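You operate a simulated robot arm through the tools that you are given. There is no shell and no other tool. Be economical: measure what you need, move in short steps, check, and stop when the job is done.

You run a simulated robot arm. Do the job below in one go: nothing can be reset, and whatever is moved stays where it is left.

TASK
Bend the blue slat 10 mm on the tester, then give it a load test.
Fine: leave the dial on the mark till the tester's lamp lights, then back to 0 before the load goes on; load off again; the slat stays on the tester; the other slat stays put.

Only the result counts: the job must be done as asked and must still hold three seconds after the hand-in. Knocking over, shifting, dropping, spilling or breaking anything else fails it.

THE ROBOT
A 7-joint arm with a two-finger parallel gripper, fixed in place. Base frame: the origin is at the foot of the arm, x ahead of it, y to its left, z up; the work surface is at about z = 0.88. Lengths are in m, angles in degrees, forces in N, time in s.
With the tool pointing down near the work surface it reaches from about 0.24 to 0.68 m from the base axis. Its first joint turns from -66.0 to 66.0 degrees. Payload 2.4 kg.
Tool frame: the origin (TCP) lies between the finger pads and is the grasp point; the fingertips stand 0.03 m ahead of it; z points along the fingers, y is the line along which they close. Largest opening 0.094 m; finger width 0.028, thickness 0.01; the body of the gripper, 0.05 by 0.096 m, starts 0.055 m behind the TCP.
Orientation is that of the tool frame in the base frame, as a unit quaternion [w, x, y, z]. With the fingers straight down and closing along the base's y, the tool's x points along the base's -x, its y along +y and its z along -z.

THE INTERFACE
- The arm moves only by the tool play_rows. Its arguments are lists of equal length, an entry for each row: "fingers": the finger opening in cm, from 0 to 9.4; "dp": the shift along the base's x, y, z in units of 500 mm (1.0 is 500 mm), a list of three; "dr": the turn, a rotation vector about the base's x, y, z in units of 60 degrees (1.0 is 60 degrees), a list of three. In form: {"fingers": [fingers, ...], "dp": [[tx, ty, tz], ...], "dr": [[ax, ay, az], ...]}. A call has 1 to 12 rows; each row is the pose to reach, as a shift and turn from the pose commanded when the call began. A call with a number of a shift or a turn outside -1 to 1 is refused whole. Rows are played at 5 a second. More than 0.05 m and 8.6 degrees between two rows, or a gripper value outside its range, and nothing of the call is played. Where a pose cannot be reached the arm comes as near as it can. A force on the tool above 80 N (or 10 N above the force at the start of the call, whichever is more), or a blocked arm, ends the call early, and 0.2 s more pass. Each finger travels about 0.153 m/s and halts on what it meets, pressing with about 35 N; the grip force reading is that of the motor and also rises with nothing between the fingers. The clock runs only during rows and for 0.2 s after the last one: add rows that repeat a pose to give the fingers time. The reply holds the time, the measured pose of the TCP, the force on the tool along the base axes, the opening and the grip force, in the units named above and with some noise, and new pictures: "views" is both (left out), scene, wrist or none.
- Cameras (640 x 400 px; columns grow to the right, rows downward): "scene" is fixed at [0.0497, 0.4792, 1.461]; the picture's right is [-0.66, -0.76, 0.00], its down [-0.31, 0.27, -0.91] and it looks along [0.69, -0.60, -0.41] (base axes); focal length 317 px, centre (320, 200). "wrist" rides on the gripper at [-0.037, 0, -0.058] in the tool frame; the picture's right is [0.00, -1.00, 0.00], its down [0.97, 0.00, -0.24] and it looks along [0.24, 0.00, 0.97] (tool axes); focal length 218 px, centre (320, 200).
- pixel_to_xyz(camera, pixels): for up to 12 pixels [column, row] of the newest picture of that camera ("zoom" is the newest enlarged one), the place [x, y, z] in the base frame of the surface seen there, good to about 0.003 m. No time passes.
- zoom(camera, box): a new picture of the part [left, top, right, bottom] of that camera's present view, enlarged. No time passes.
- hand_in(): hands the job in; it is judged then, once.

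Go step by step. Measure first, check grasps and placings, and put right what went wrong. The budget is 80 turns and 120 pictures, counting those below and the enlarged ones. Unless the task says otherwise, let go and move clear before handing in, and close with one line.

The tools are called as a command line: name --argument value ..., lists and objects as JSON in quotes. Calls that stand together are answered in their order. play_rows: Moves the arm, as the interface text tells. Its arguments: {"type":"object","properties":{"fingers":{"type":"array","items":{"type":"number"}},"dp":{"type":"array","items":{"type":"array","items":{"type":"number"}}},"dr":{"type":"array","items":{"type":"array","items":{"type":"number"}}},"views":{"type":"string","enum":["both","scene","wrist","none"]}},"required":["fingers","dp","dr"]} The other tools are called the same way: pixel_to_xyz (camera, pixels) gives the place of the surface under pixels of a picture; zoom (camera, box) takes an enlarged picture of a part of a camera's view; hand_in () hands the job in.

At the start:

```text
time_s: 0.0
eef_pos: [0.4171, 0.0207, 1.2649]
orientation: [0.0, -0.001, 1.0, 0.0]
force: [0.0, -0.9, 0.1]
width: 0.0941
finger_force: 0.0
```

scene: 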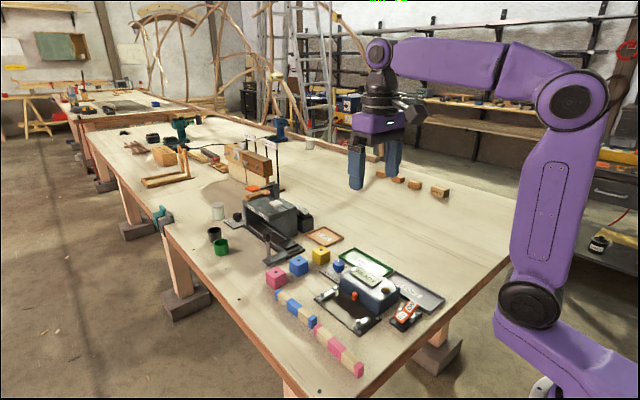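
wrist: 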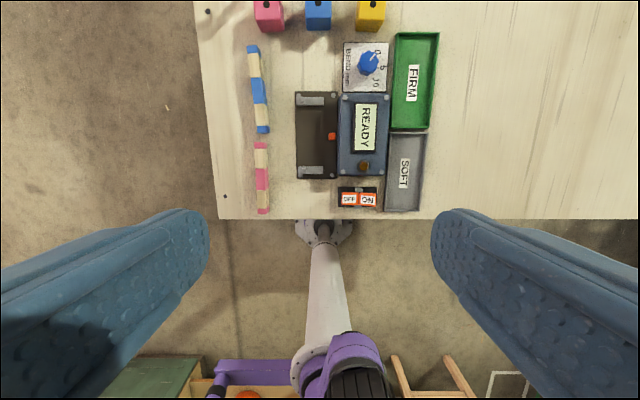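

The wrist view shows two slats (blue near (258,90), pink near (262,178)), the tester (340,135), a bend dial (367,65), ON/OFF rocker (358,198) and bins. I'll enlarge for detail first.

zoom --camera "wrist" --box '[220, 0, 460, 220]'

zoom --camera "scene" --box '[250, 220, 460, 390]'

pixel_to_xyz --camera "wrist" --pixels '[[252, 47], [258, 90], [263, 130], [311, 100], [311, 170], [332, 136], [367, 65], [362, 166], [348, 198], [369, 199], [318, 135], [262, 178]]'

```text
1.82 times, centred on (340, 110) of wrist
```

zoom: 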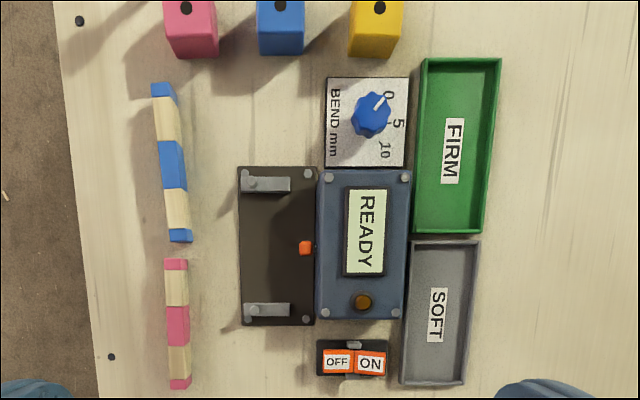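

```text
2.35 times, centred on (355, 305) of scene
```

zoom: 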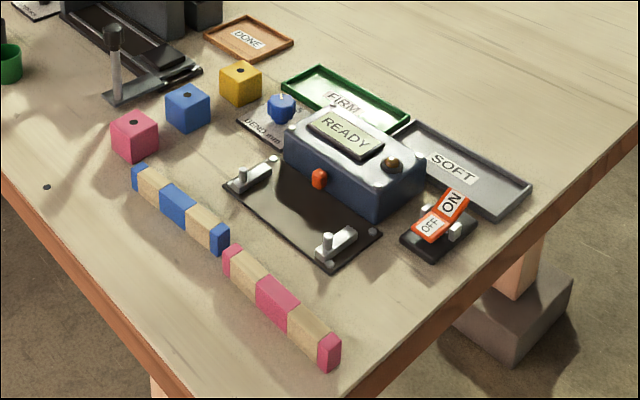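

```text
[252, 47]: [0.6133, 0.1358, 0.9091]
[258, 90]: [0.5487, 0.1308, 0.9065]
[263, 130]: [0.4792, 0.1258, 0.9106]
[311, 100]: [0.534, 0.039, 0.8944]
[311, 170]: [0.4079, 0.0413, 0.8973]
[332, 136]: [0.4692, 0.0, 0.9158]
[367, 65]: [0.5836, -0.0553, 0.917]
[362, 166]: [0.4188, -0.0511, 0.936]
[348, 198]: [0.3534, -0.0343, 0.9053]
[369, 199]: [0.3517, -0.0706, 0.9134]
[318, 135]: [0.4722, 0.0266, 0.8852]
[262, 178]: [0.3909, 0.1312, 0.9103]
```

The supports with posts are near (0.534,0.04) and (0.408,0.04), with the orange plunger at x≈0.469. I'll look closer at the tester and switch.

zoom --camera "scene" --box '[310, 240, 420, 340]'

zoom --camera "scene" --box '[200, 140, 350, 290]'

zoom --camera "wrist" --box '[290, 85, 390, 215]'

```text
4.00 times, centred on (365, 290) of scene
```

zoom: 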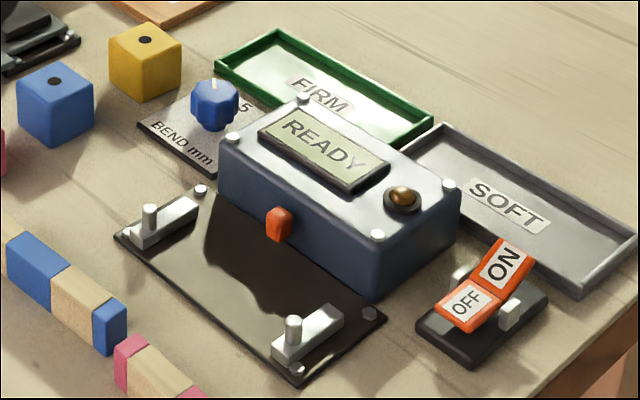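

```text
2.67 times, centred on (275, 215) of scene
```

zoom: 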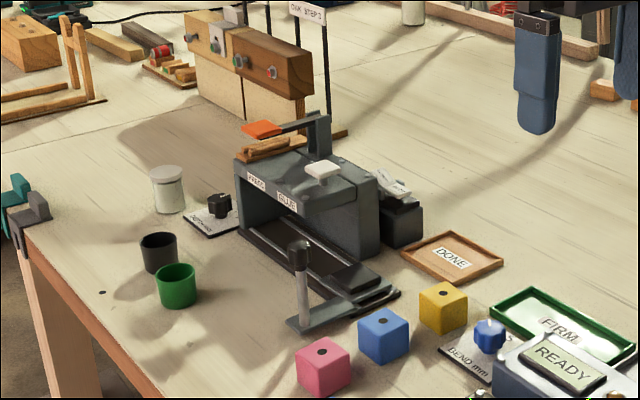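

```text
3.08 times, centred on (340, 150) of wrist
```

zoom: 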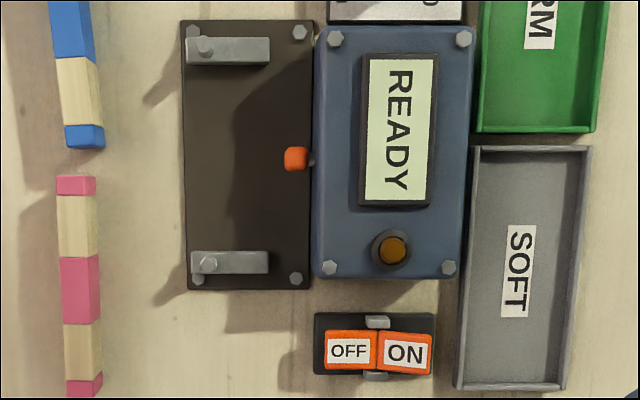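

The rocker's ON side stands high, so it is OFF now. The slat should sit on the two grey ledges inside the posts, facing the plunger; I'll move above the blue slat to measure it more closely.

play_rows --fingers '[9.4, 9.4, 9.4, 9.4, 9.4, 9.4, 9.4]' --dp '[[0.02, 0.03, -0.05], [0.04, 0.06, -0.1], [0.08, 0.09, -0.15], [0.12, 0.12, -0.2], [0.16, 0.16, -0.25], [0.2, 0.2, -0.28], [0.2, 0.2, -0.28]]' --dr '[[0, 0, 0], [0, 0, 0], [0, 0, 0], [0, 0, 0], [0, 0, 0], [0, 0, 0], [0, 0, 0]]' --views "wrist"

```text
time_s: 1.6
eef_pos: [0.5179, 0.1238, 1.1261]
orientation: [0.0, 0.0, 1.0, 0.0]
force: [-0.3, -0.1, 0.1]
width: 0.0938
finger_force: 0.1
```

wrist: 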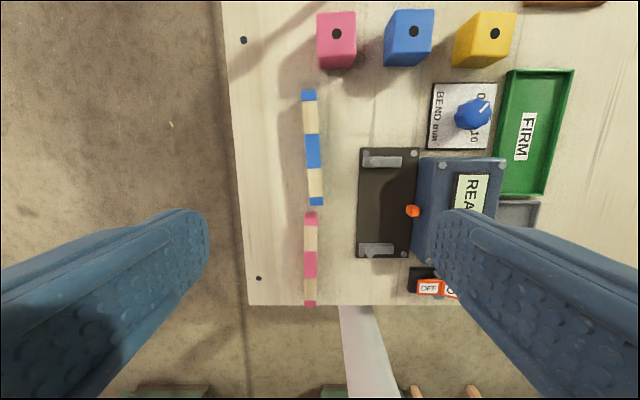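

zoom --camera "wrist" --box '[280, 70, 440, 270]'

pixel_to_xyz --camera "wrist" --pixels '[[304, 92], [315, 91], [312, 203], [322, 203], [307, 150], [318, 150], [367, 161], [400, 161], [363, 249], [390, 249], [409, 211], [414, 216]]'

```text
2.00 times, centred on (360, 170) of wrist
```

zoom: 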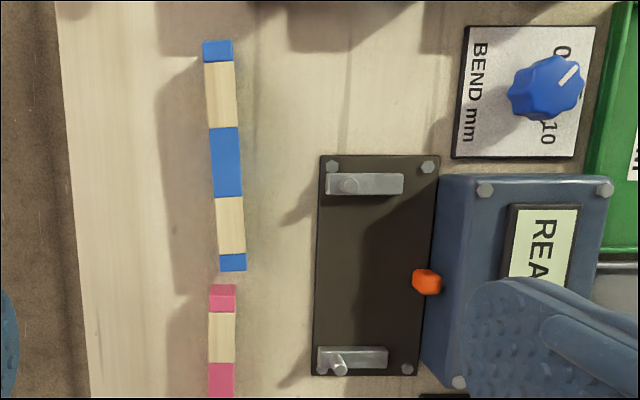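

```text
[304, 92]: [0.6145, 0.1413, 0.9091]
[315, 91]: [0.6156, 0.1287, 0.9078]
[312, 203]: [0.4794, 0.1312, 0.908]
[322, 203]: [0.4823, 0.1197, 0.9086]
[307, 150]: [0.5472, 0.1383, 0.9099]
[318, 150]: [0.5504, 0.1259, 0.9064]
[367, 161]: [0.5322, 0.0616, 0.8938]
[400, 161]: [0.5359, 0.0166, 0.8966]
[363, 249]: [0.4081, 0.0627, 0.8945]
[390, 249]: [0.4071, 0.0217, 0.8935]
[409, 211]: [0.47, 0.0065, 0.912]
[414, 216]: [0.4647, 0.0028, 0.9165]
```

The slat runs about 4.3° off the x axis, centre ≈(0.547,0.130), ~16 mm thick and ~28 mm tall. I'll hover about 28 mm off its centre (toward +x, so the fingers miss the plunger later) with matching yaw.

play_rows --fingers '[8, 7, 6, 5, 5, 5]' --dp '[[0.04, 0.01, -0.06], [0.08, 0.02, -0.12], [0.115, 0.02, -0.18], [0.115, 0.02, -0.25], [0.115, 0.02, -0.3], [0.115, 0.02, -0.3]]' --dr '[[0, 0, 0.036], [0, 0, 0.072], [0, 0, 0.072], [0, 0, 0.072], [0, 0, 0.072], [0, 0, 0.072]]'

```text
time_s: 3.0
eef_pos: [0.5743, 0.1325, 0.9747]
orientation: [0.0, -0.037, 0.999, 0.0]
force: [-0.5, 0.0, -0.6]
width: 0.0499
finger_force: 0.0
```

scene: 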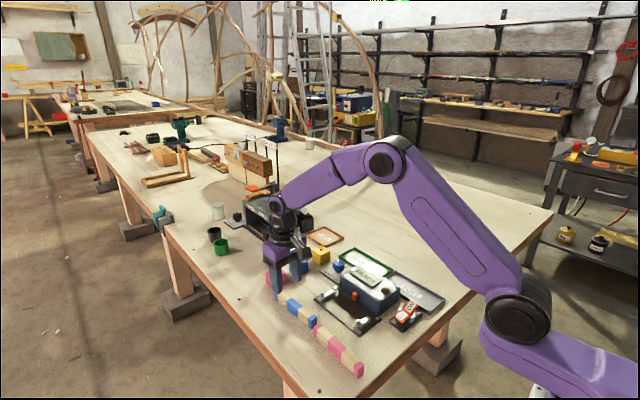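
wrist: 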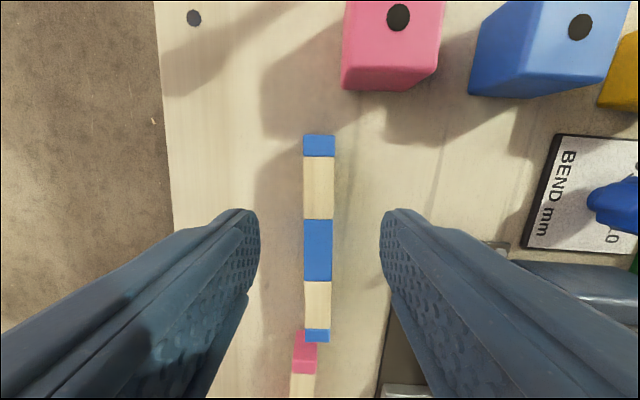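

The slat is centred between the fingers (column ~318) and parallel. I'll descend 60 mm and close.

play_rows --fingers '[5, 5, 5, 5, 3, 1, 1, 1, 1]' --dp '[[0, 0, -0.04], [0, 0, -0.08], [0, 0, -0.118], [0, 0, -0.118], [0, 0, -0.118], [0, 0, -0.118], [0, 0, -0.118], [0, 0, -0.118], [0, 0, -0.118]]' --dr '[[0, 0, 0], [0, 0, 0], [0, 0, 0], [0, 0, 0], [0, 0, 0], [0, 0, 0], [0, 0, 0], [0, 0, 0], [0, 0, 0]]' --views "wrist"

```text
time_s: 5.0
eef_pos: [0.5735, 0.1324, 0.915]
orientation: [0.0, -0.037, 0.999, 0.001]
force: [0.7, 0.3, -0.4]
width: 0.017
finger_force: 35.0
```

wrist: 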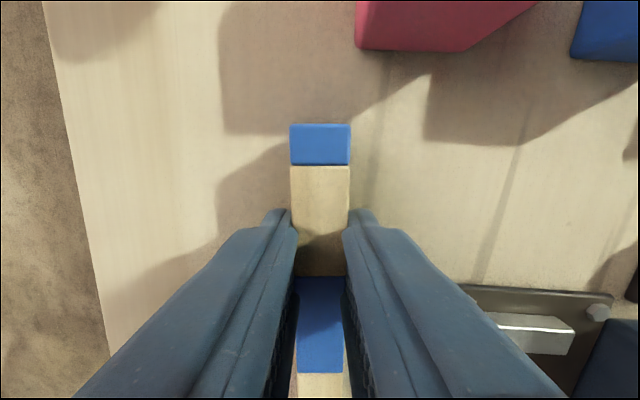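

Grip holds at 17 mm width, 35 N. I'll lift, square the yaw and move above the tester ledges.

play_rows --fingers '[1, 1, 1, 1, 1, 1, 1]' --dp '[[0, 0, 0.08], [0, 0, 0.16], [-0.05, -0.06, 0.17], [-0.1, -0.12, 0.17], [-0.154, -0.16, 0.17], [-0.154, -0.192, 0.17], [-0.154, -0.192, 0.17]]' --dr '[[0, 0, 0], [0, 0, 0], [0, 0, -0.03], [0, 0, -0.06], [0, 0, -0.072], [0, 0, -0.072], [0, 0, -0.072]]'

zoom --camera "scene" --box '[290, 220, 430, 340]'

```text
time_s: 6.6
eef_pos: [0.4972, 0.0343, 1.0017]
orientation: [0.0, 0.002, 1.0, 0.0]
force: [0.1, 0.4, -0.9]
width: 0.0171
finger_force: 35.2
```

scene: 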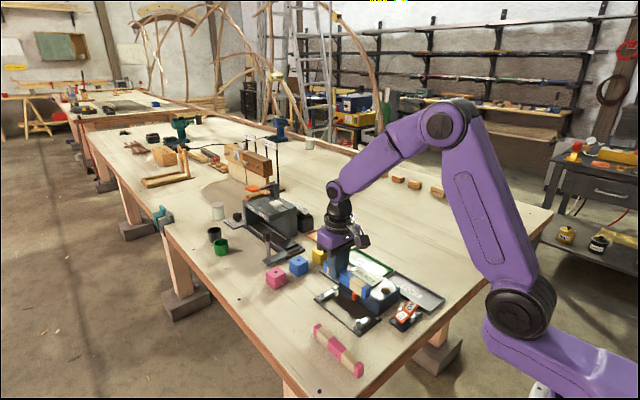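
wrist: 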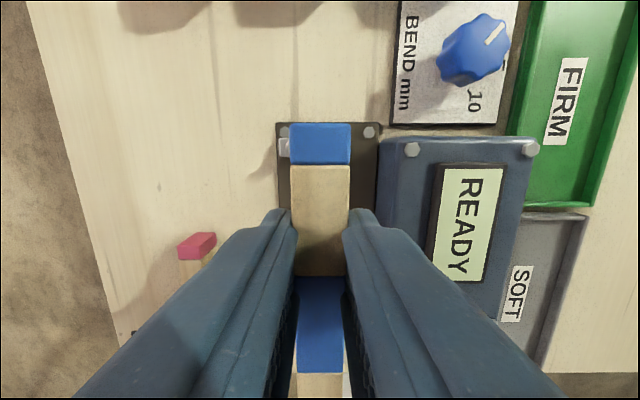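

```text
3.33 times, centred on (360, 280) of scene
```

zoom: 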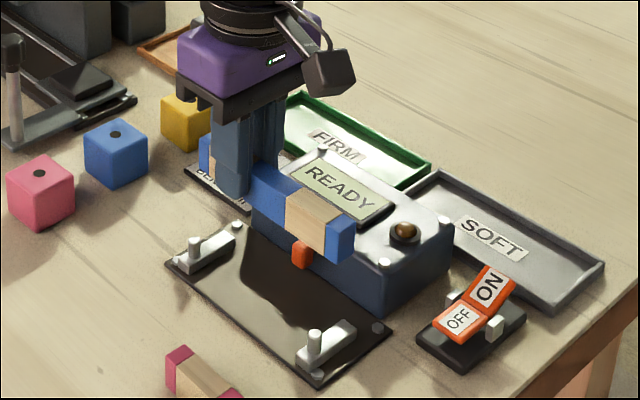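

The slat hangs level above the plate. I'll measure the post tops and ledges in this enlarged view.

pixel_to_xyz --camera "zoom" --pixels '[[316, 334], [195, 240], [313, 350], [194, 255], [322, 350], [345, 326], [238, 227], [299, 255], [312, 243], [213, 252], [332, 352], [250, 330]]'

```text
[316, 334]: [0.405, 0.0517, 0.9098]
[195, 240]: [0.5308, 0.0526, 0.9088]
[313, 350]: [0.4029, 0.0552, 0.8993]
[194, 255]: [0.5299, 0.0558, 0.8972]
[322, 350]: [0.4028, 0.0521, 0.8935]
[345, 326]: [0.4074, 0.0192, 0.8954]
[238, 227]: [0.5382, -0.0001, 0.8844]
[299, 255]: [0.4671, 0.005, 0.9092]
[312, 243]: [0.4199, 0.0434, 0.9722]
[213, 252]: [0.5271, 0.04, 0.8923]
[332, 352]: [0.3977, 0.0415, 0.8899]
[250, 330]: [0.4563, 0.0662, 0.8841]
```

Posts are centred at y≈0.052 with radius ~4 mm and tops at 0.910, ledges at ~0.894; slat's inner gap is fine at y≈0.035. I'll descend to just above the ledges.

play_rows --fingers '[1, 1, 1, 1, 1]' --dp '[[0, 0, -0.05], [0, 0, -0.1], [0, 0, -0.125], [0, 0, -0.137], [0, 0, -0.137]]' --dr '[[0, 0, 0], [0, 0, 0], [0, 0, 0], [0, 0, 0], [0, 0, 0]]'

zoom --camera "scene" --box '[310, 240, 420, 340]'

```text
time_s: 7.8
eef_pos: [0.4987, 0.0352, 0.9335]
orientation: [0.0, 0.001, 1.0, 0.0]
force: [-0.5, -0.1, -0.2]
width: 0.0171
finger_force: 35.7
```

scene: 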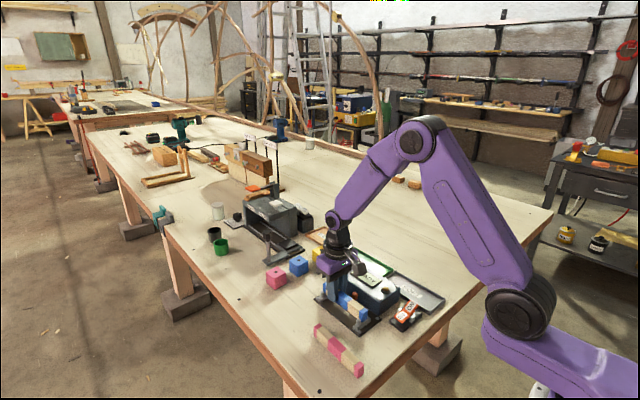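
wrist: 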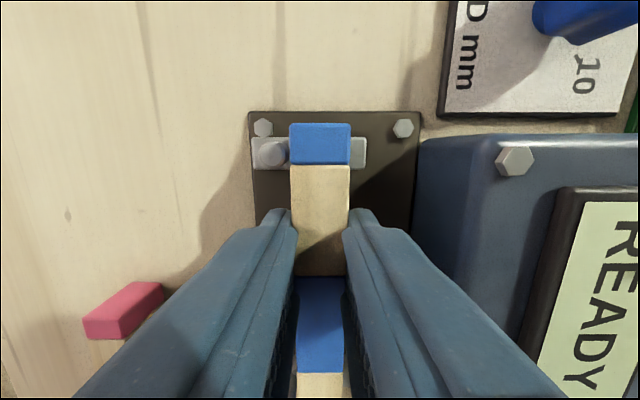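

```text
4.00 times, centred on (365, 290) of scene
```

zoom: 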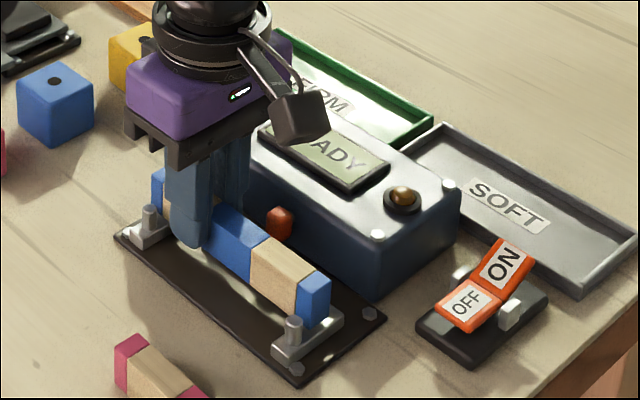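

The slat is just above the ledges, inside both posts. I'll lower until it touches, checking force.

play_rows --fingers '[1, 1, 1]' --dp '[[0, 0, -0.004], [0, 0, -0.008], [0, 0, -0.008]]' --dr '[[0, 0, 0], [0, 0, 0], [0, 0, 0]]' --views "none"

```text
time_s: 8.6
eef_pos: [0.4989, 0.0356, 0.9292]
orientation: [0.0, 0.0, 1.0, 0.0]
force: [-0.5, 0.4, 5.8]
width: 0.0172
finger_force: 35.3
```

Contact at 5.8 N, so it rests on the ledges. Now I'll ease it toward the posts (+y) in small steps, with the load slightly relieved.

play_rows --fingers '[1, 1, 1, 1]' --dp '[[0, 0, 0.001], [0, 0.003, 0.001], [0, 0.005, 0.001], [0, 0.005, 0.001]]' --dr '[[0, 0, 0], [0, 0, 0], [0, 0, 0], [0, 0, 0]]' --views "wrist"

zoom --camera "wrist" --box '[240, 100, 420, 220]'

```text
time_s: 9.6
eef_pos: [0.4981, 0.0383, 0.9306]
orientation: [0.0, 0.0, 1.0, 0.0]
force: [-0.2, 0.5, -0.6]
width: 0.0168
finger_force: 35.0
```

wrist: 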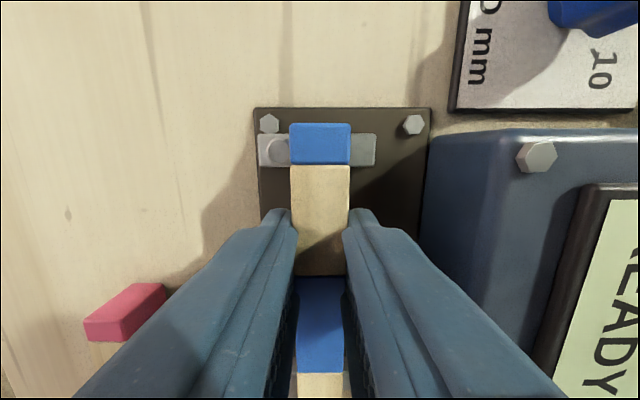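

```text
3.33 times, centred on (330, 160) of wrist
```

zoom: 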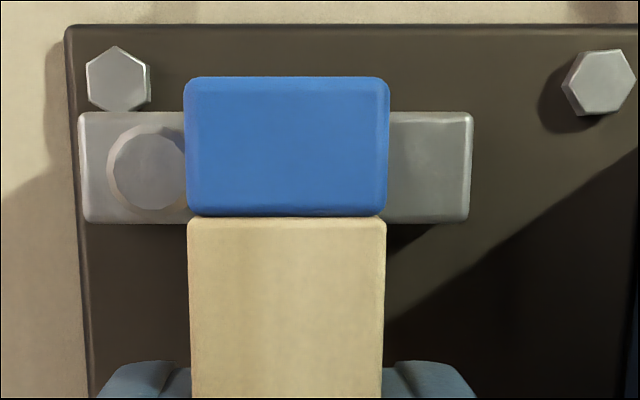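

Post edge is still ~2 mm from the slat side. I'll nudge 2 mm more, then lower onto the ledges and release.

play_rows --fingers '[1, 1, 1, 1]' --dp '[[0, 0.002, 0], [0, 0.004, 0], [0, 0.004, -0.002], [0, 0.004, -0.002]]' --dr '[[0, 0, 0], [0, 0, 0], [0, 0, 0], [0, 0, 0]]' --views "none"

```text
time_s: 10.6
eef_pos: [0.497, 0.0392, 0.9289]
orientation: [0.001, 0.0, 1.0, 0.0]
force: [3.0, -8.9, 11.6]
width: 0.017
finger_force: 35.7
```

It touches the posts (−8.9 N). I'll relax half a millimetre, open to 3.5 cm and rise.

play_rows --fingers '[1, 1, 2.5, 3.5, 3.5, 3.5, 3.5, 3.5, 3.5, 3.5]' --dp '[[0, -0.001, 0.001], [0, -0.001, 0.001], [0, -0.001, 0.001], [0, -0.001, 0.001], [0, -0.001, 0.001], [0, -0.001, 0.05], [0, -0.001, 0.1], [0, -0.001, 0.18], [0, -0.001, 0.25], [0, -0.001, 0.25]]' --dr '[[0, 0, 0], [0, 0, 0], [0, 0, 0], [0, 0, 0], [0, 0, 0], [0, 0, 0], [0, 0, 0], [0, 0, 0], [0, 0, 0], [0, 0, 0]]'

zoom --camera "scene" --box '[310, 240, 420, 340]'

```text
time_s: 12.8
eef_pos: [0.4975, 0.038, 1.052]
orientation: [0.0, 0.0, 1.0, 0.0]
force: [-0.2, 0.0, 0.2]
width: 0.0353
finger_force: 0.0
```

scene: 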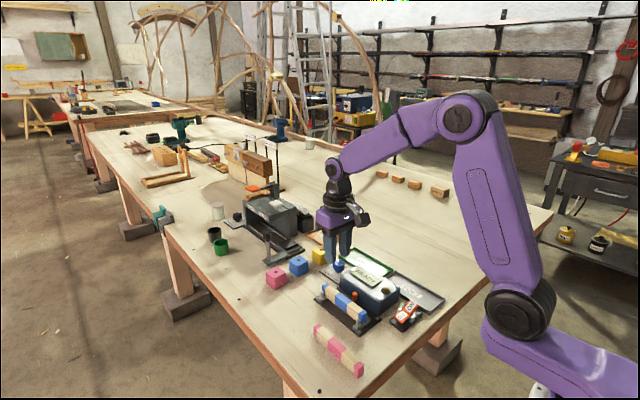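
wrist: 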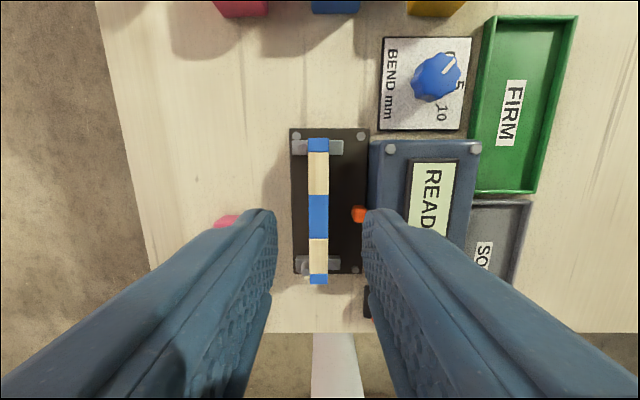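

```text
4.00 times, centred on (365, 290) of scene
```

zoom: 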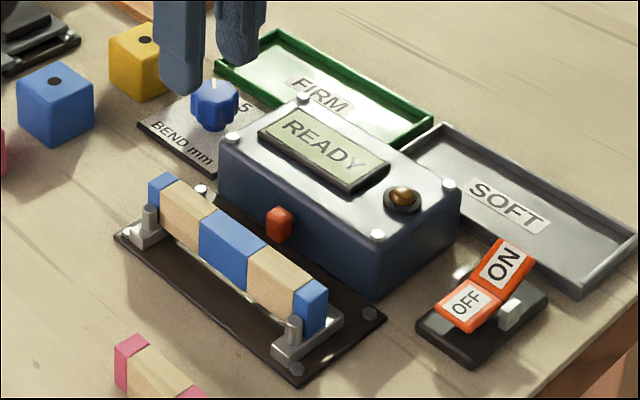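

The slat sits well inside both posts, plunger facing its middle block. Next I'll hover over the dial to read the angles of its marks.

play_rows --fingers '[4, 5, 6, 6, 6]' --dp '[[0.04, -0.05, 0.02], [0.09, -0.1, 0.02], [0.13, -0.15, 0.02], [0.16, -0.186, 0.02], [0.16, -0.186, 0.02]]' --dr '[[0, 0, 0], [0, 0, 0], [0, 0, 0], [0, 0, 0], [0, 0, 0]]' --views "wrist"

zoom --camera "wrist" --box '[240, 80, 400, 230]'

```text
time_s: 14.0
eef_pos: [0.5779, -0.0553, 1.0622]
orientation: [0.0, 0.0, 1.0, 0.0]
force: [0.0, 0.0, 0.2]
width: 0.0599
finger_force: 0.1
```

wrist: 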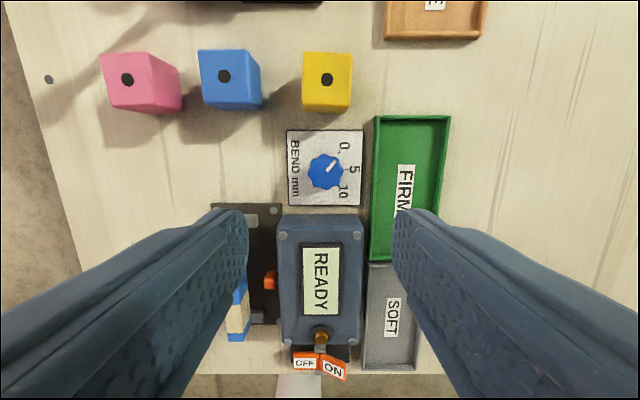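

```text
2.67 times, centred on (320, 155) of wrist
```

zoom: 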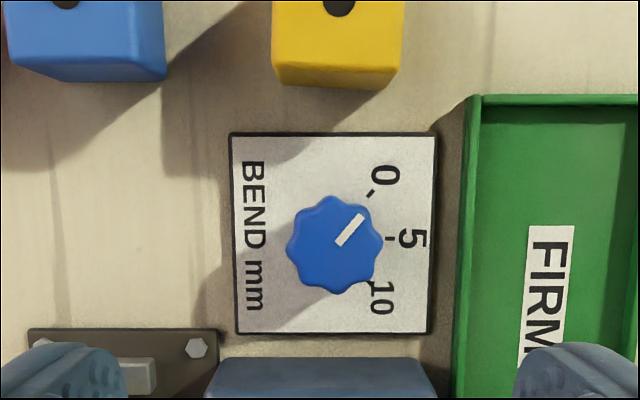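

Pointer is on 0 (up-right), with 5 to the right and 10 lower-right: clockwise about 100°. I'll measure knob and tick positions in the zoom.

pixel_to_xyz --camera "zoom" --pixels '[[334, 243], [338, 243], [361, 215], [370, 193], [391, 239], [371, 281], [290, 242], [380, 250], [335, 198], [233, 134], [434, 134], [250, 60]]'

zoom --camera "wrist" --box '[285, 125, 365, 210]'

```text
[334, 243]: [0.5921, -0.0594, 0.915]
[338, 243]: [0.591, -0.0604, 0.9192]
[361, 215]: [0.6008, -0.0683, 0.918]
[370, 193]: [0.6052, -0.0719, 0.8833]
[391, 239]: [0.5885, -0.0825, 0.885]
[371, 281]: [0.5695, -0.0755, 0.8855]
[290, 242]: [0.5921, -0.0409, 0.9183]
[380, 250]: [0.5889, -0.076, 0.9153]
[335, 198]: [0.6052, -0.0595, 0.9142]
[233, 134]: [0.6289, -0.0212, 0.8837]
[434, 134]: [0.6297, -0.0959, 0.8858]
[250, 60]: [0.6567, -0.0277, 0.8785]
```

```text
4.71 times, centred on (325, 168) of wrist
```

zoom: 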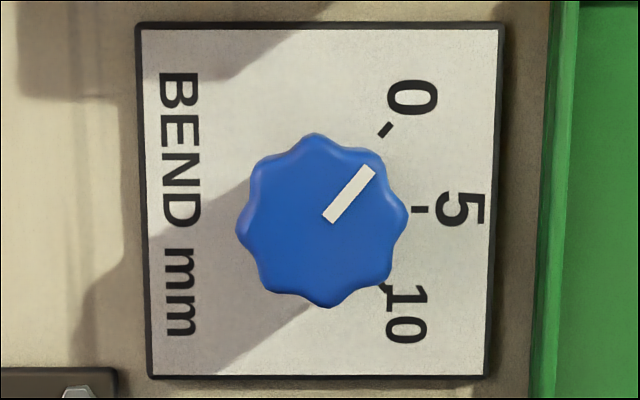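

Knob centre ≈(0.590,−0.0585), ~35 mm across, top 0.918. I'll move above it with yaw +27° so the pads seat on pairs of lobes, and descend part way.

play_rows --fingers '[6, 6, 6, 6, 6, 6]' --dp '[[0.01, -0.003, 0], [0.024, -0.007, -0.02], [0.024, -0.007, -0.05], [0.024, -0.007, -0.1], [0.024, -0.007, -0.14], [0.024, -0.007, -0.14]]' --dr '[[0, 0, 0.12], [0, 0, 0.24], [0, 0, 0.36], [0, 0, 0.45], [0, 0, 0.45], [0, 0, 0.45]]' --views "wrist"

zoom --camera "wrist" --box '[240, 130, 400, 230]'

```text
time_s: 15.4
eef_pos: [0.5888, -0.057, 0.9915]
orientation: [-0.001, -0.233, 0.972, 0.0]
force: [0.4, 0.8, 0.5]
width: 0.0598
finger_force: 0.2
```

wrist: 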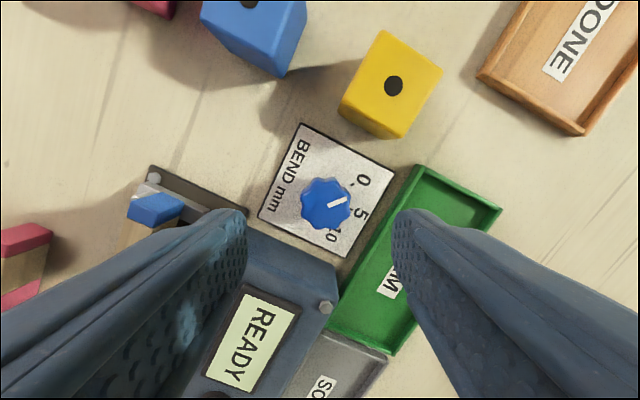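

```text
4.00 times, centred on (320, 180) of wrist
```

zoom: 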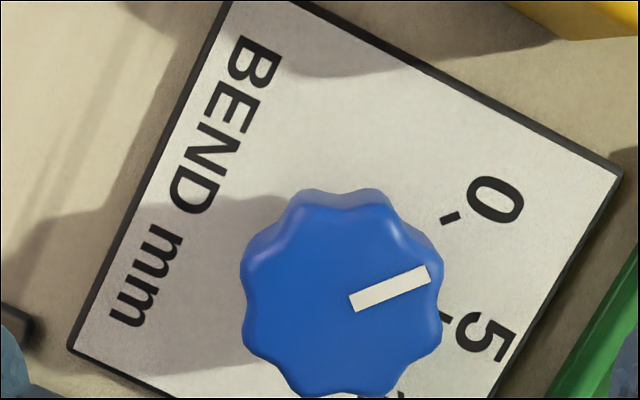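

Knob centre appears ~4 mm off the tool axis (zoom (342,293)); I'll correct by (+3.8,−1.9) mm, narrow the fingers to 4.5 cm and descend to z≈0.925.

play_rows --fingers '[5, 4.5, 4.5, 4.5, 4.5]' --dp '[[0.0076, -0.0038, -0.02], [0.0076, -0.0038, -0.06], [0.0076, -0.0038, -0.1], [0.0076, -0.0038, -0.133], [0.0076, -0.0038, -0.133]]' --dr '[[0, 0, 0], [0, 0, 0], [0, 0, 0], [0, 0, 0], [0, 0, 0]]'

zoom --camera "scene" --box '[310, 230, 420, 330]'

```text
time_s: 16.6
eef_pos: [0.5944, -0.0593, 0.926]
orientation: [0.001, -0.234, 0.972, 0.0]
force: [-0.3, -0.1, 0.3]
width: 0.045
finger_force: 0.1
```

scene: 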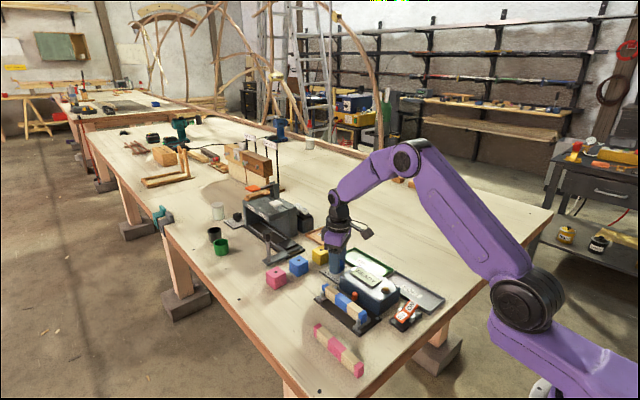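
wrist: 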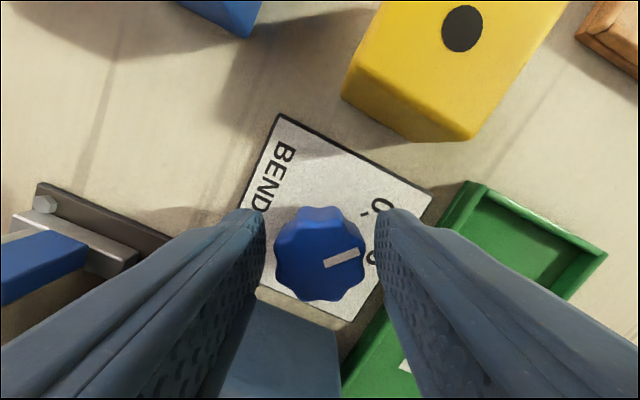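

```text
4.00 times, centred on (365, 280) of scene
```

zoom: 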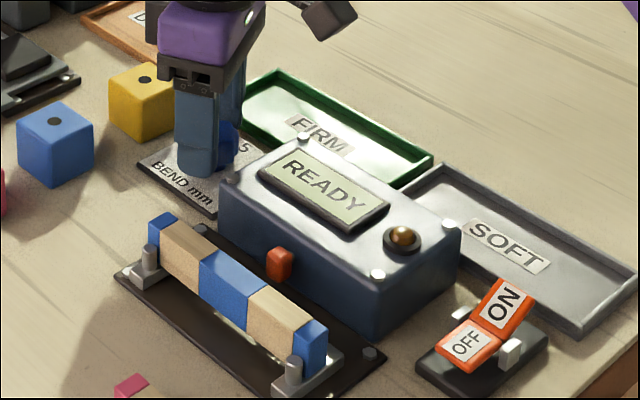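

The knob is centred between the pads (320,257). Closing on it.

play_rows --fingers '[3.8, 3.2, 2.8, 2.4, 2.4, 2.4]' --dp '[[0, 0, 0], [0, 0, 0], [0, 0, 0], [0, 0, 0], [0, 0, 0], [0, 0, 0]]' --dr '[[0, 0, 0], [0, 0, 0], [0, 0, 0], [0, 0, 0], [0, 0, 0], [0, 0, 0]]' --views "wrist"

```text
time_s: 18.0
eef_pos: [0.593, -0.0585, 0.9263]
orientation: [0.0, -0.233, 0.972, -0.001]
force: [0.5, -0.2, -2.4]
width: 0.0324
finger_force: 45.5
```

wrist: 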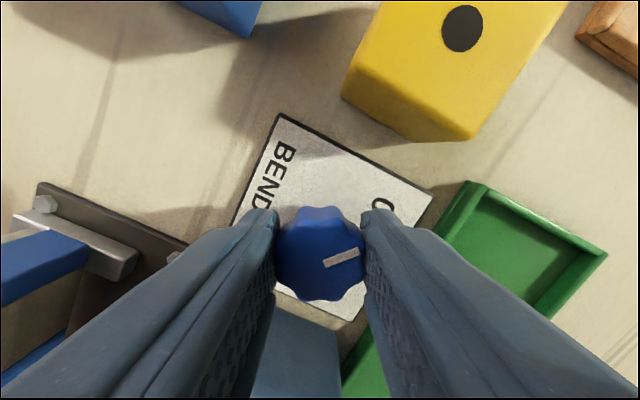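

Gripped at 32 mm without lateral force. Turning clockwise 48° first, then check the tester.

play_rows --fingers '[2.4, 2.4, 2.4, 2.4, 2.4, 2.4, 2.4, 2.4, 2.4]' --dp '[[0, 0, 0], [0, 0, 0], [0, 0, 0], [0, 0, 0], [0, 0, 0], [0, 0, 0], [0, 0, 0], [0, 0, 0], [0, 0, 0]]' --dr '[[0, 0, -0.1], [0, 0, -0.2], [0, 0, -0.3], [0, 0, -0.4], [0, 0, -0.5], [0, 0, -0.6], [0, 0, -0.7], [0, 0, -0.8], [0, 0, -0.8]]'

zoom --camera "scene" --box '[310, 230, 420, 330]'

zoom --camera "wrist" --box '[220, 130, 420, 320]'

```text
time_s: 20.0
eef_pos: [0.593, -0.0609, 0.9268]
orientation: [0.0, 0.185, 0.983, -0.001]
force: [3.3, -18.4, -10.3]
width: 0.0322
finger_force: 45.5
```

scene: 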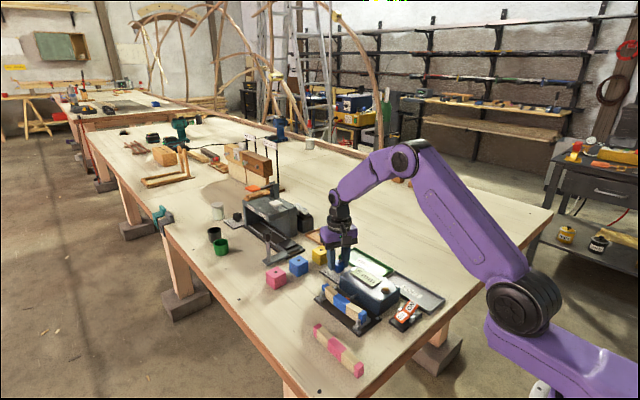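
wrist: 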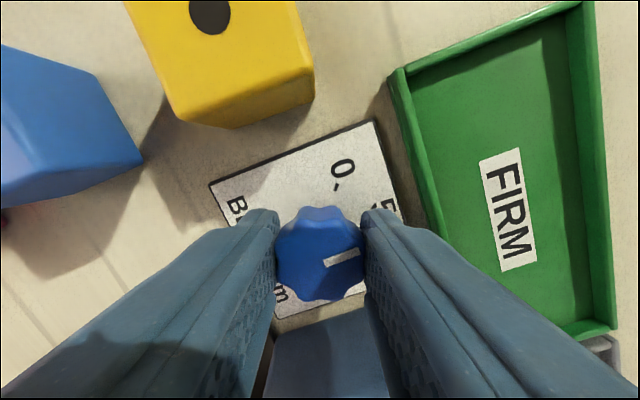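

```text
4.00 times, centred on (365, 280) of scene
```

zoom: 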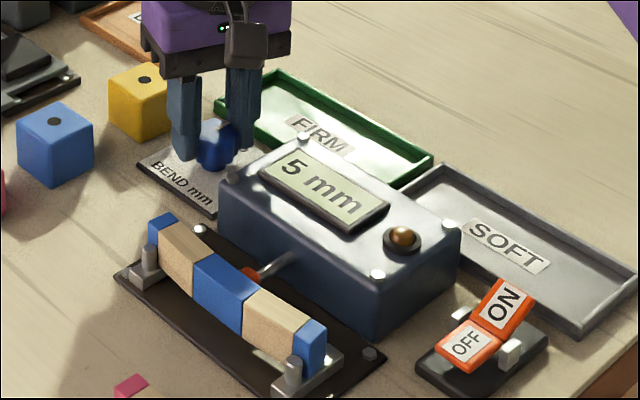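

```text
2.11 times, centred on (320, 225) of wrist
```

zoom: 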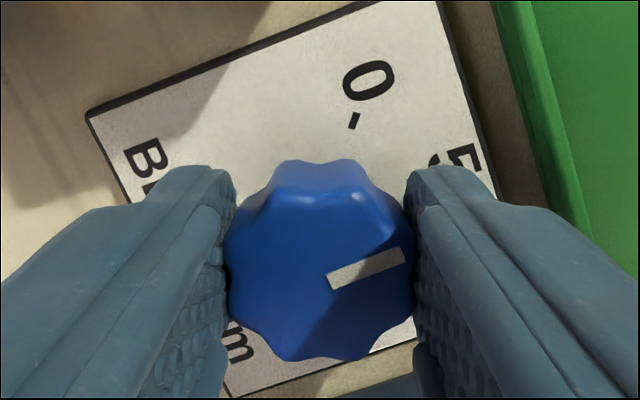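

The display reads "5 mm" after 48°, and the plunger bends the slat. I'll turn another 42° (relieving the −y side force by 1 mm), then read again.

play_rows --fingers '[2.4, 2.4, 2.4, 2.4, 2.4, 2.4, 2.4, 2.4, 2.4]' --dp '[[0, -0.002, 0], [0, -0.002, 0], [0, -0.002, 0], [0, -0.002, 0], [0, -0.002, 0], [0, -0.002, 0], [0, -0.002, 0], [0, -0.002, 0], [0, -0.002, 0]]' --dr '[[0, 0, 0], [0, 0, -0.1], [0, 0, -0.2], [0, 0, -0.3], [0, 0, -0.4], [0, 0, -0.5], [0, 0, -0.6], [0, 0, -0.7], [0, 0, -0.7]]' --views "wrist"

zoom --camera "scene" --box '[310, 230, 420, 330]'

```text
time_s: 22.0
eef_pos: [0.5926, -0.063, 0.9265]
orientation: [-0.001, 0.524, 0.852, -0.002]
force: [-11.9, -20.0, -0.1]
width: 0.0323
finger_force: 45.3
```

wrist: 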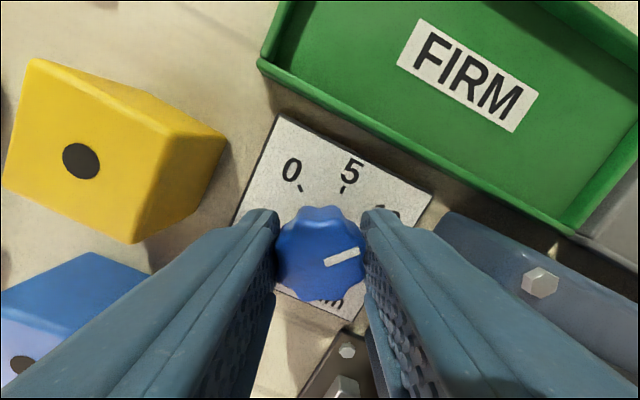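

```text
4.00 times, centred on (365, 280) of scene
```

zoom: 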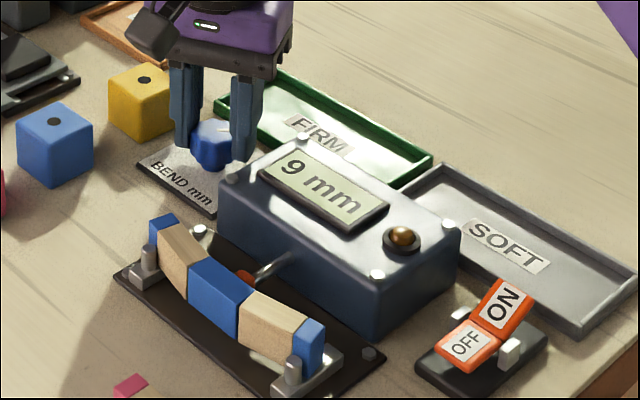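

90° gives "9 mm" – 10° per mm. I'll turn the last 10° and check.

play_rows --fingers '[2.4, 2.4, 2.4, 2.4]' --dp '[[-0.001, -0.002, 0], [-0.001, -0.002, 0], [-0.001, -0.002, 0], [-0.001, -0.002, 0]]' --dr '[[0, 0, -0.06], [0, 0, -0.12], [0, 0, -0.165], [0, 0, -0.165]]' --views "none"

zoom --camera "scene" --box '[310, 230, 420, 330]'

zoom --camera "wrist" --box '[240, 130, 440, 330]'

```text
time_s: 23.0
eef_pos: [0.5909, -0.064, 0.9251]
orientation: [-0.001, 0.596, 0.803, -0.001]
force: [-15.6, -17.3, -2.3]
width: 0.0321
finger_force: 44.6
```

```text
4.00 times, centred on (365, 280) of scene
```

zoom: 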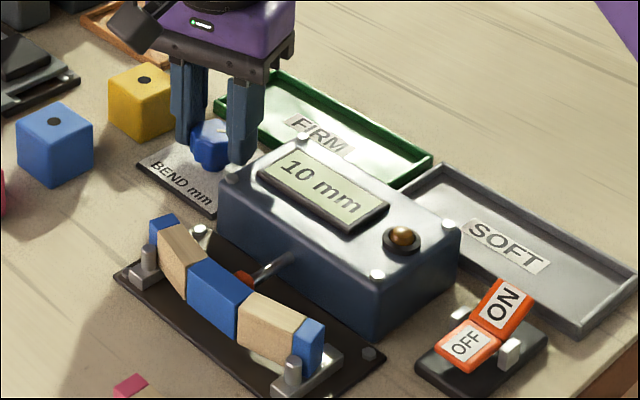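

```text
2.00 times, centred on (340, 230) of wrist
```

zoom: 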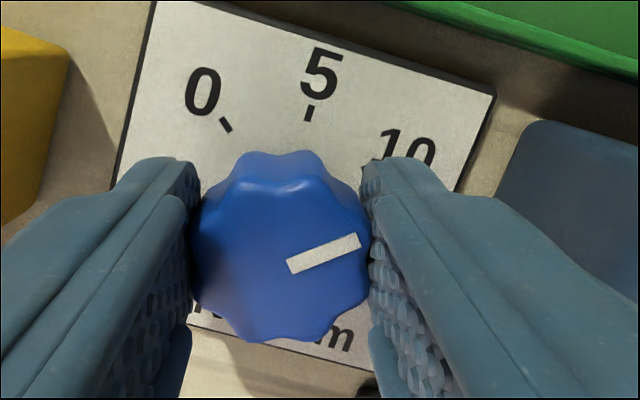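

The display reads "10 mm". Now hold still and wait for the lamp.

play_rows --fingers '[2.4, 2.4, 2.4, 2.4, 2.4, 2.4, 2.4, 2.4]' --dp '[[0, 0, 0], [0, 0, 0], [0, 0, 0], [0, 0, 0], [0, 0, 0], [0, 0, 0], [0, 0, 0], [0, 0, 0]]' --dr '[[0, 0, 0], [0, 0, 0], [0, 0, 0], [0, 0, 0], [0, 0, 0], [0, 0, 0], [0, 0, 0], [0, 0, 0]]' --views "none"

zoom --camera "scene" --box '[310, 230, 420, 330]'

```text
time_s: 24.8
eef_pos: [0.5912, -0.0638, 0.9268]
orientation: [-0.001, 0.595, 0.804, -0.002]
force: [-15.8, -16.0, -5.3]
width: 0.0323
finger_force: 45.2
```

```text
4.00 times, centred on (365, 280) of scene
```

zoom: 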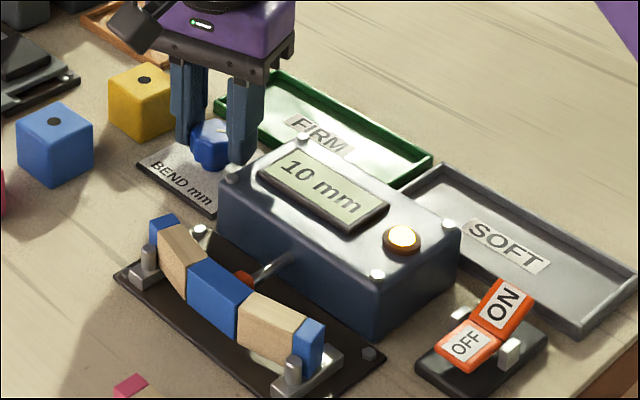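

The lamp is lit. Turning the dial back counter-clockwise, first 55°, undoing the y shifts as I go.

play_rows --fingers '[2.4, 2.4, 2.4, 2.4, 2.4, 2.4, 2.4, 2.4, 2.4, 2.4]' --dp '[[0, 0, 0], [0, 0, 0], [0.001, 0.001, 0], [0.001, 0.001, 0], [0.001, 0.002, 0], [0.001, 0.002, 0], [0.001, 0.003, 0], [0.001, 0.003, 0], [0.001, 0.003, 0], [0.001, 0.003, 0]]' --dr '[[0, 0, 0.1], [0, 0, 0.2], [0, 0, 0.3], [0, 0, 0.4], [0, 0, 0.5], [0, 0, 0.6], [0, 0, 0.7], [0, 0, 0.8], [0, 0, 0.9], [0, 0, 0.9]]' --views "none"

zoom --camera "scene" --box '[310, 230, 420, 330]'

```text
time_s: 27.0
eef_pos: [0.5929, -0.0609, 0.9273]
orientation: [0.002, 0.165, 0.986, 0.0]
force: [3.3, -18.4, -17.5]
width: 0.0324
finger_force: 44.9
```

```text
4.00 times, centred on (365, 280) of scene
```

zoom: 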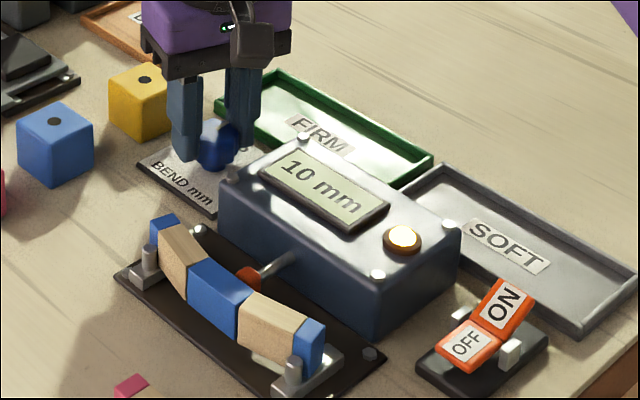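

Plunger is retracting; the dial has about 46° left. Turning the rest back to the original yaw.

play_rows --fingers '[2.4, 2.4, 2.4, 2.4, 2.4, 2.4, 2.4, 2.4, 2.4]' --dp '[[0, 0.001, 0], [0, 0.001, 0], [0, 0.001, 0], [0, 0.002, 0], [0, 0.002, 0], [0, 0.002, 0], [0, 0.002, 0], [0, 0.002, 0], [0, 0.002, 0]]' --dr '[[0, 0, 0.1], [0, 0, 0.2], [0, 0, 0.3], [0, 0, 0.4], [0, 0, 0.5], [0, 0, 0.6], [0, 0, 0.7], [0, 0, 0.765], [0, 0, 0.765]]' --views "wrist"

zoom --camera "scene" --box '[310, 230, 420, 330]'

```text
time_s: 29.0
eef_pos: [0.5922, -0.0583, 0.9275]
orientation: [0.0, -0.234, 0.972, 0.0]
force: [7.2, -13.3, -12.9]
width: 0.0324
finger_force: 44.8
```

wrist: 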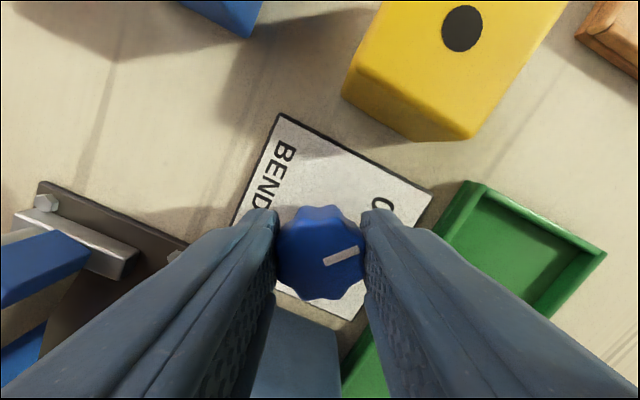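

```text
4.00 times, centred on (365, 280) of scene
```

zoom: 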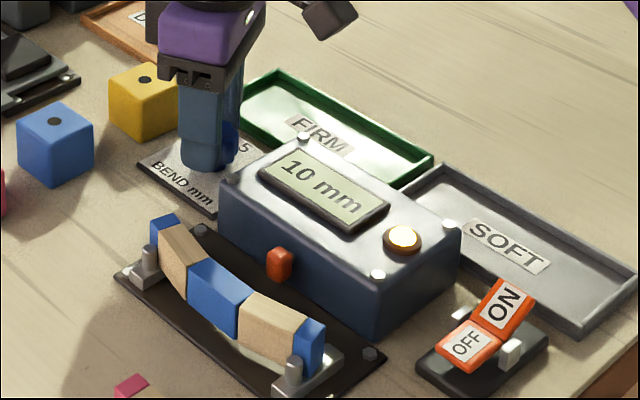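

Plunger is fully back and the pointer looks back on 0. Releasing and rising to verify.

play_rows --fingers '[3.2, 4, 4.5, 4.5, 4.5, 5, 6, 6, 6]' --dp '[[0, 0, 0], [0, 0, 0], [0, 0, 0], [0, 0, 0.03], [0, 0, 0.1], [0, 0, 0.17], [0, 0, 0.25], [-0.03, 0, 0.27], [-0.03, 0, 0.27]]' --dr '[[0, 0, 0], [0, 0, 0], [0, 0, 0], [0, 0, 0], [0, 0, -0.1], [0, 0, -0.2], [0, 0, -0.3], [0, 0, -0.4], [0, 0, -0.45]]' --views "wrist"

zoom --camera "wrist" --box '[285, 125, 365, 210]'

zoom --camera "scene" --box '[310, 230, 420, 330]'

```text
time_s: 31.0
eef_pos: [0.5775, -0.0587, 1.0625]
orientation: [0.0, 0.001, 1.0, 0.001]
force: [0.0, 0.7, 0.7]
width: 0.06
finger_force: 0.1
```

wrist: 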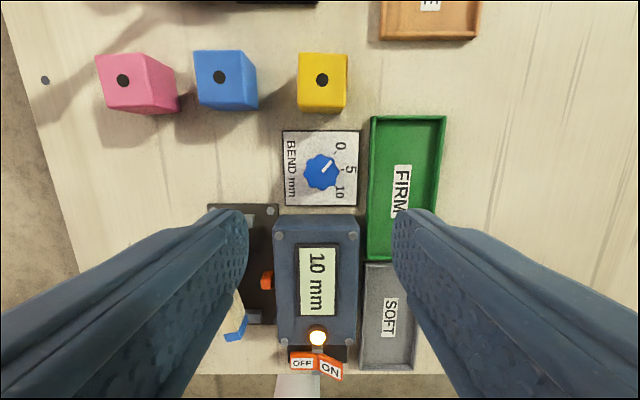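

```text
4.71 times, centred on (325, 168) of wrist
```

zoom: 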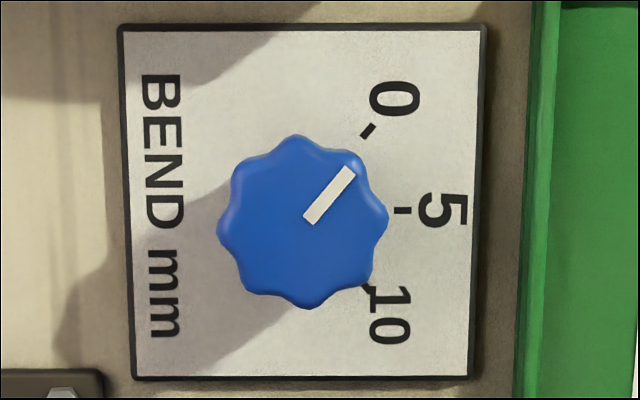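

```text
4.00 times, centred on (365, 280) of scene
```

zoom: 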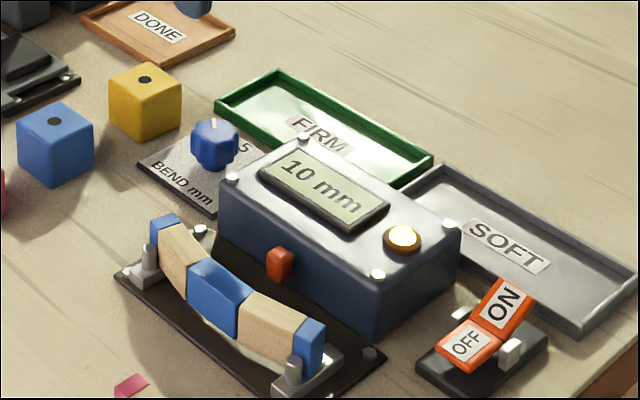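

The dial pointer matches its original 0 position; lamp lit, slat in place. Next, measure the rocker from above: moving toward it.

play_rows --fingers '[6, 6, 6, 6, 6, 6, 6, 6]' --dp '[[-0.06, 0, 0.03], [-0.14, 0, 0.05], [-0.22, 0, 0.05], [-0.3, 0, 0.05], [-0.36, 0, 0.05], [-0.4, 0, 0.05], [-0.44, 0, 0.05], [-0.44, 0, 0.05]]' --dr '[[0, 0, 0], [0, 0, 0], [0, 0, 0], [0, 0, 0], [0, 0, 0], [0, 0, 0], [0, 0, 0], [0, 0, 0]]' --views "wrist"

zoom --camera "wrist" --box '[240, 100, 400, 230]'

```text
time_s: 32.8
eef_pos: [0.3575, -0.0573, 1.0855]
orientation: [0.0, 0.001, 1.0, 0.0]
force: [-0.4, 0.0, 0.2]
width: 0.0601
finger_force: 0.1
```

wrist: 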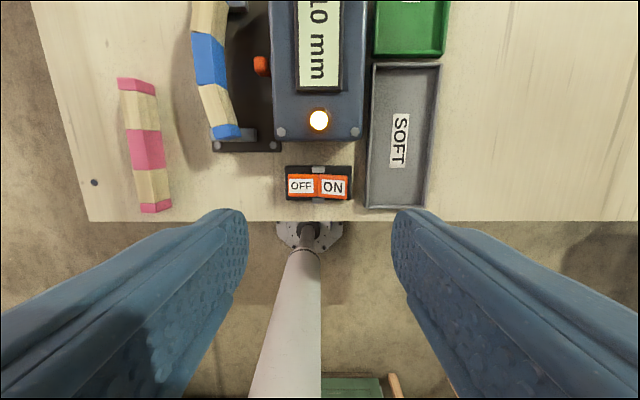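

```text
3.08 times, centred on (320, 165) of wrist
```

zoom: 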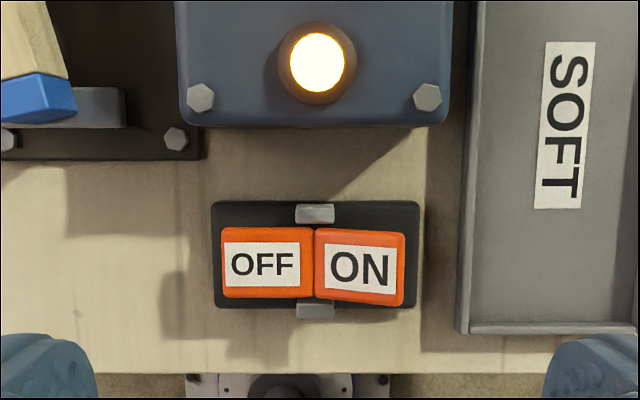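

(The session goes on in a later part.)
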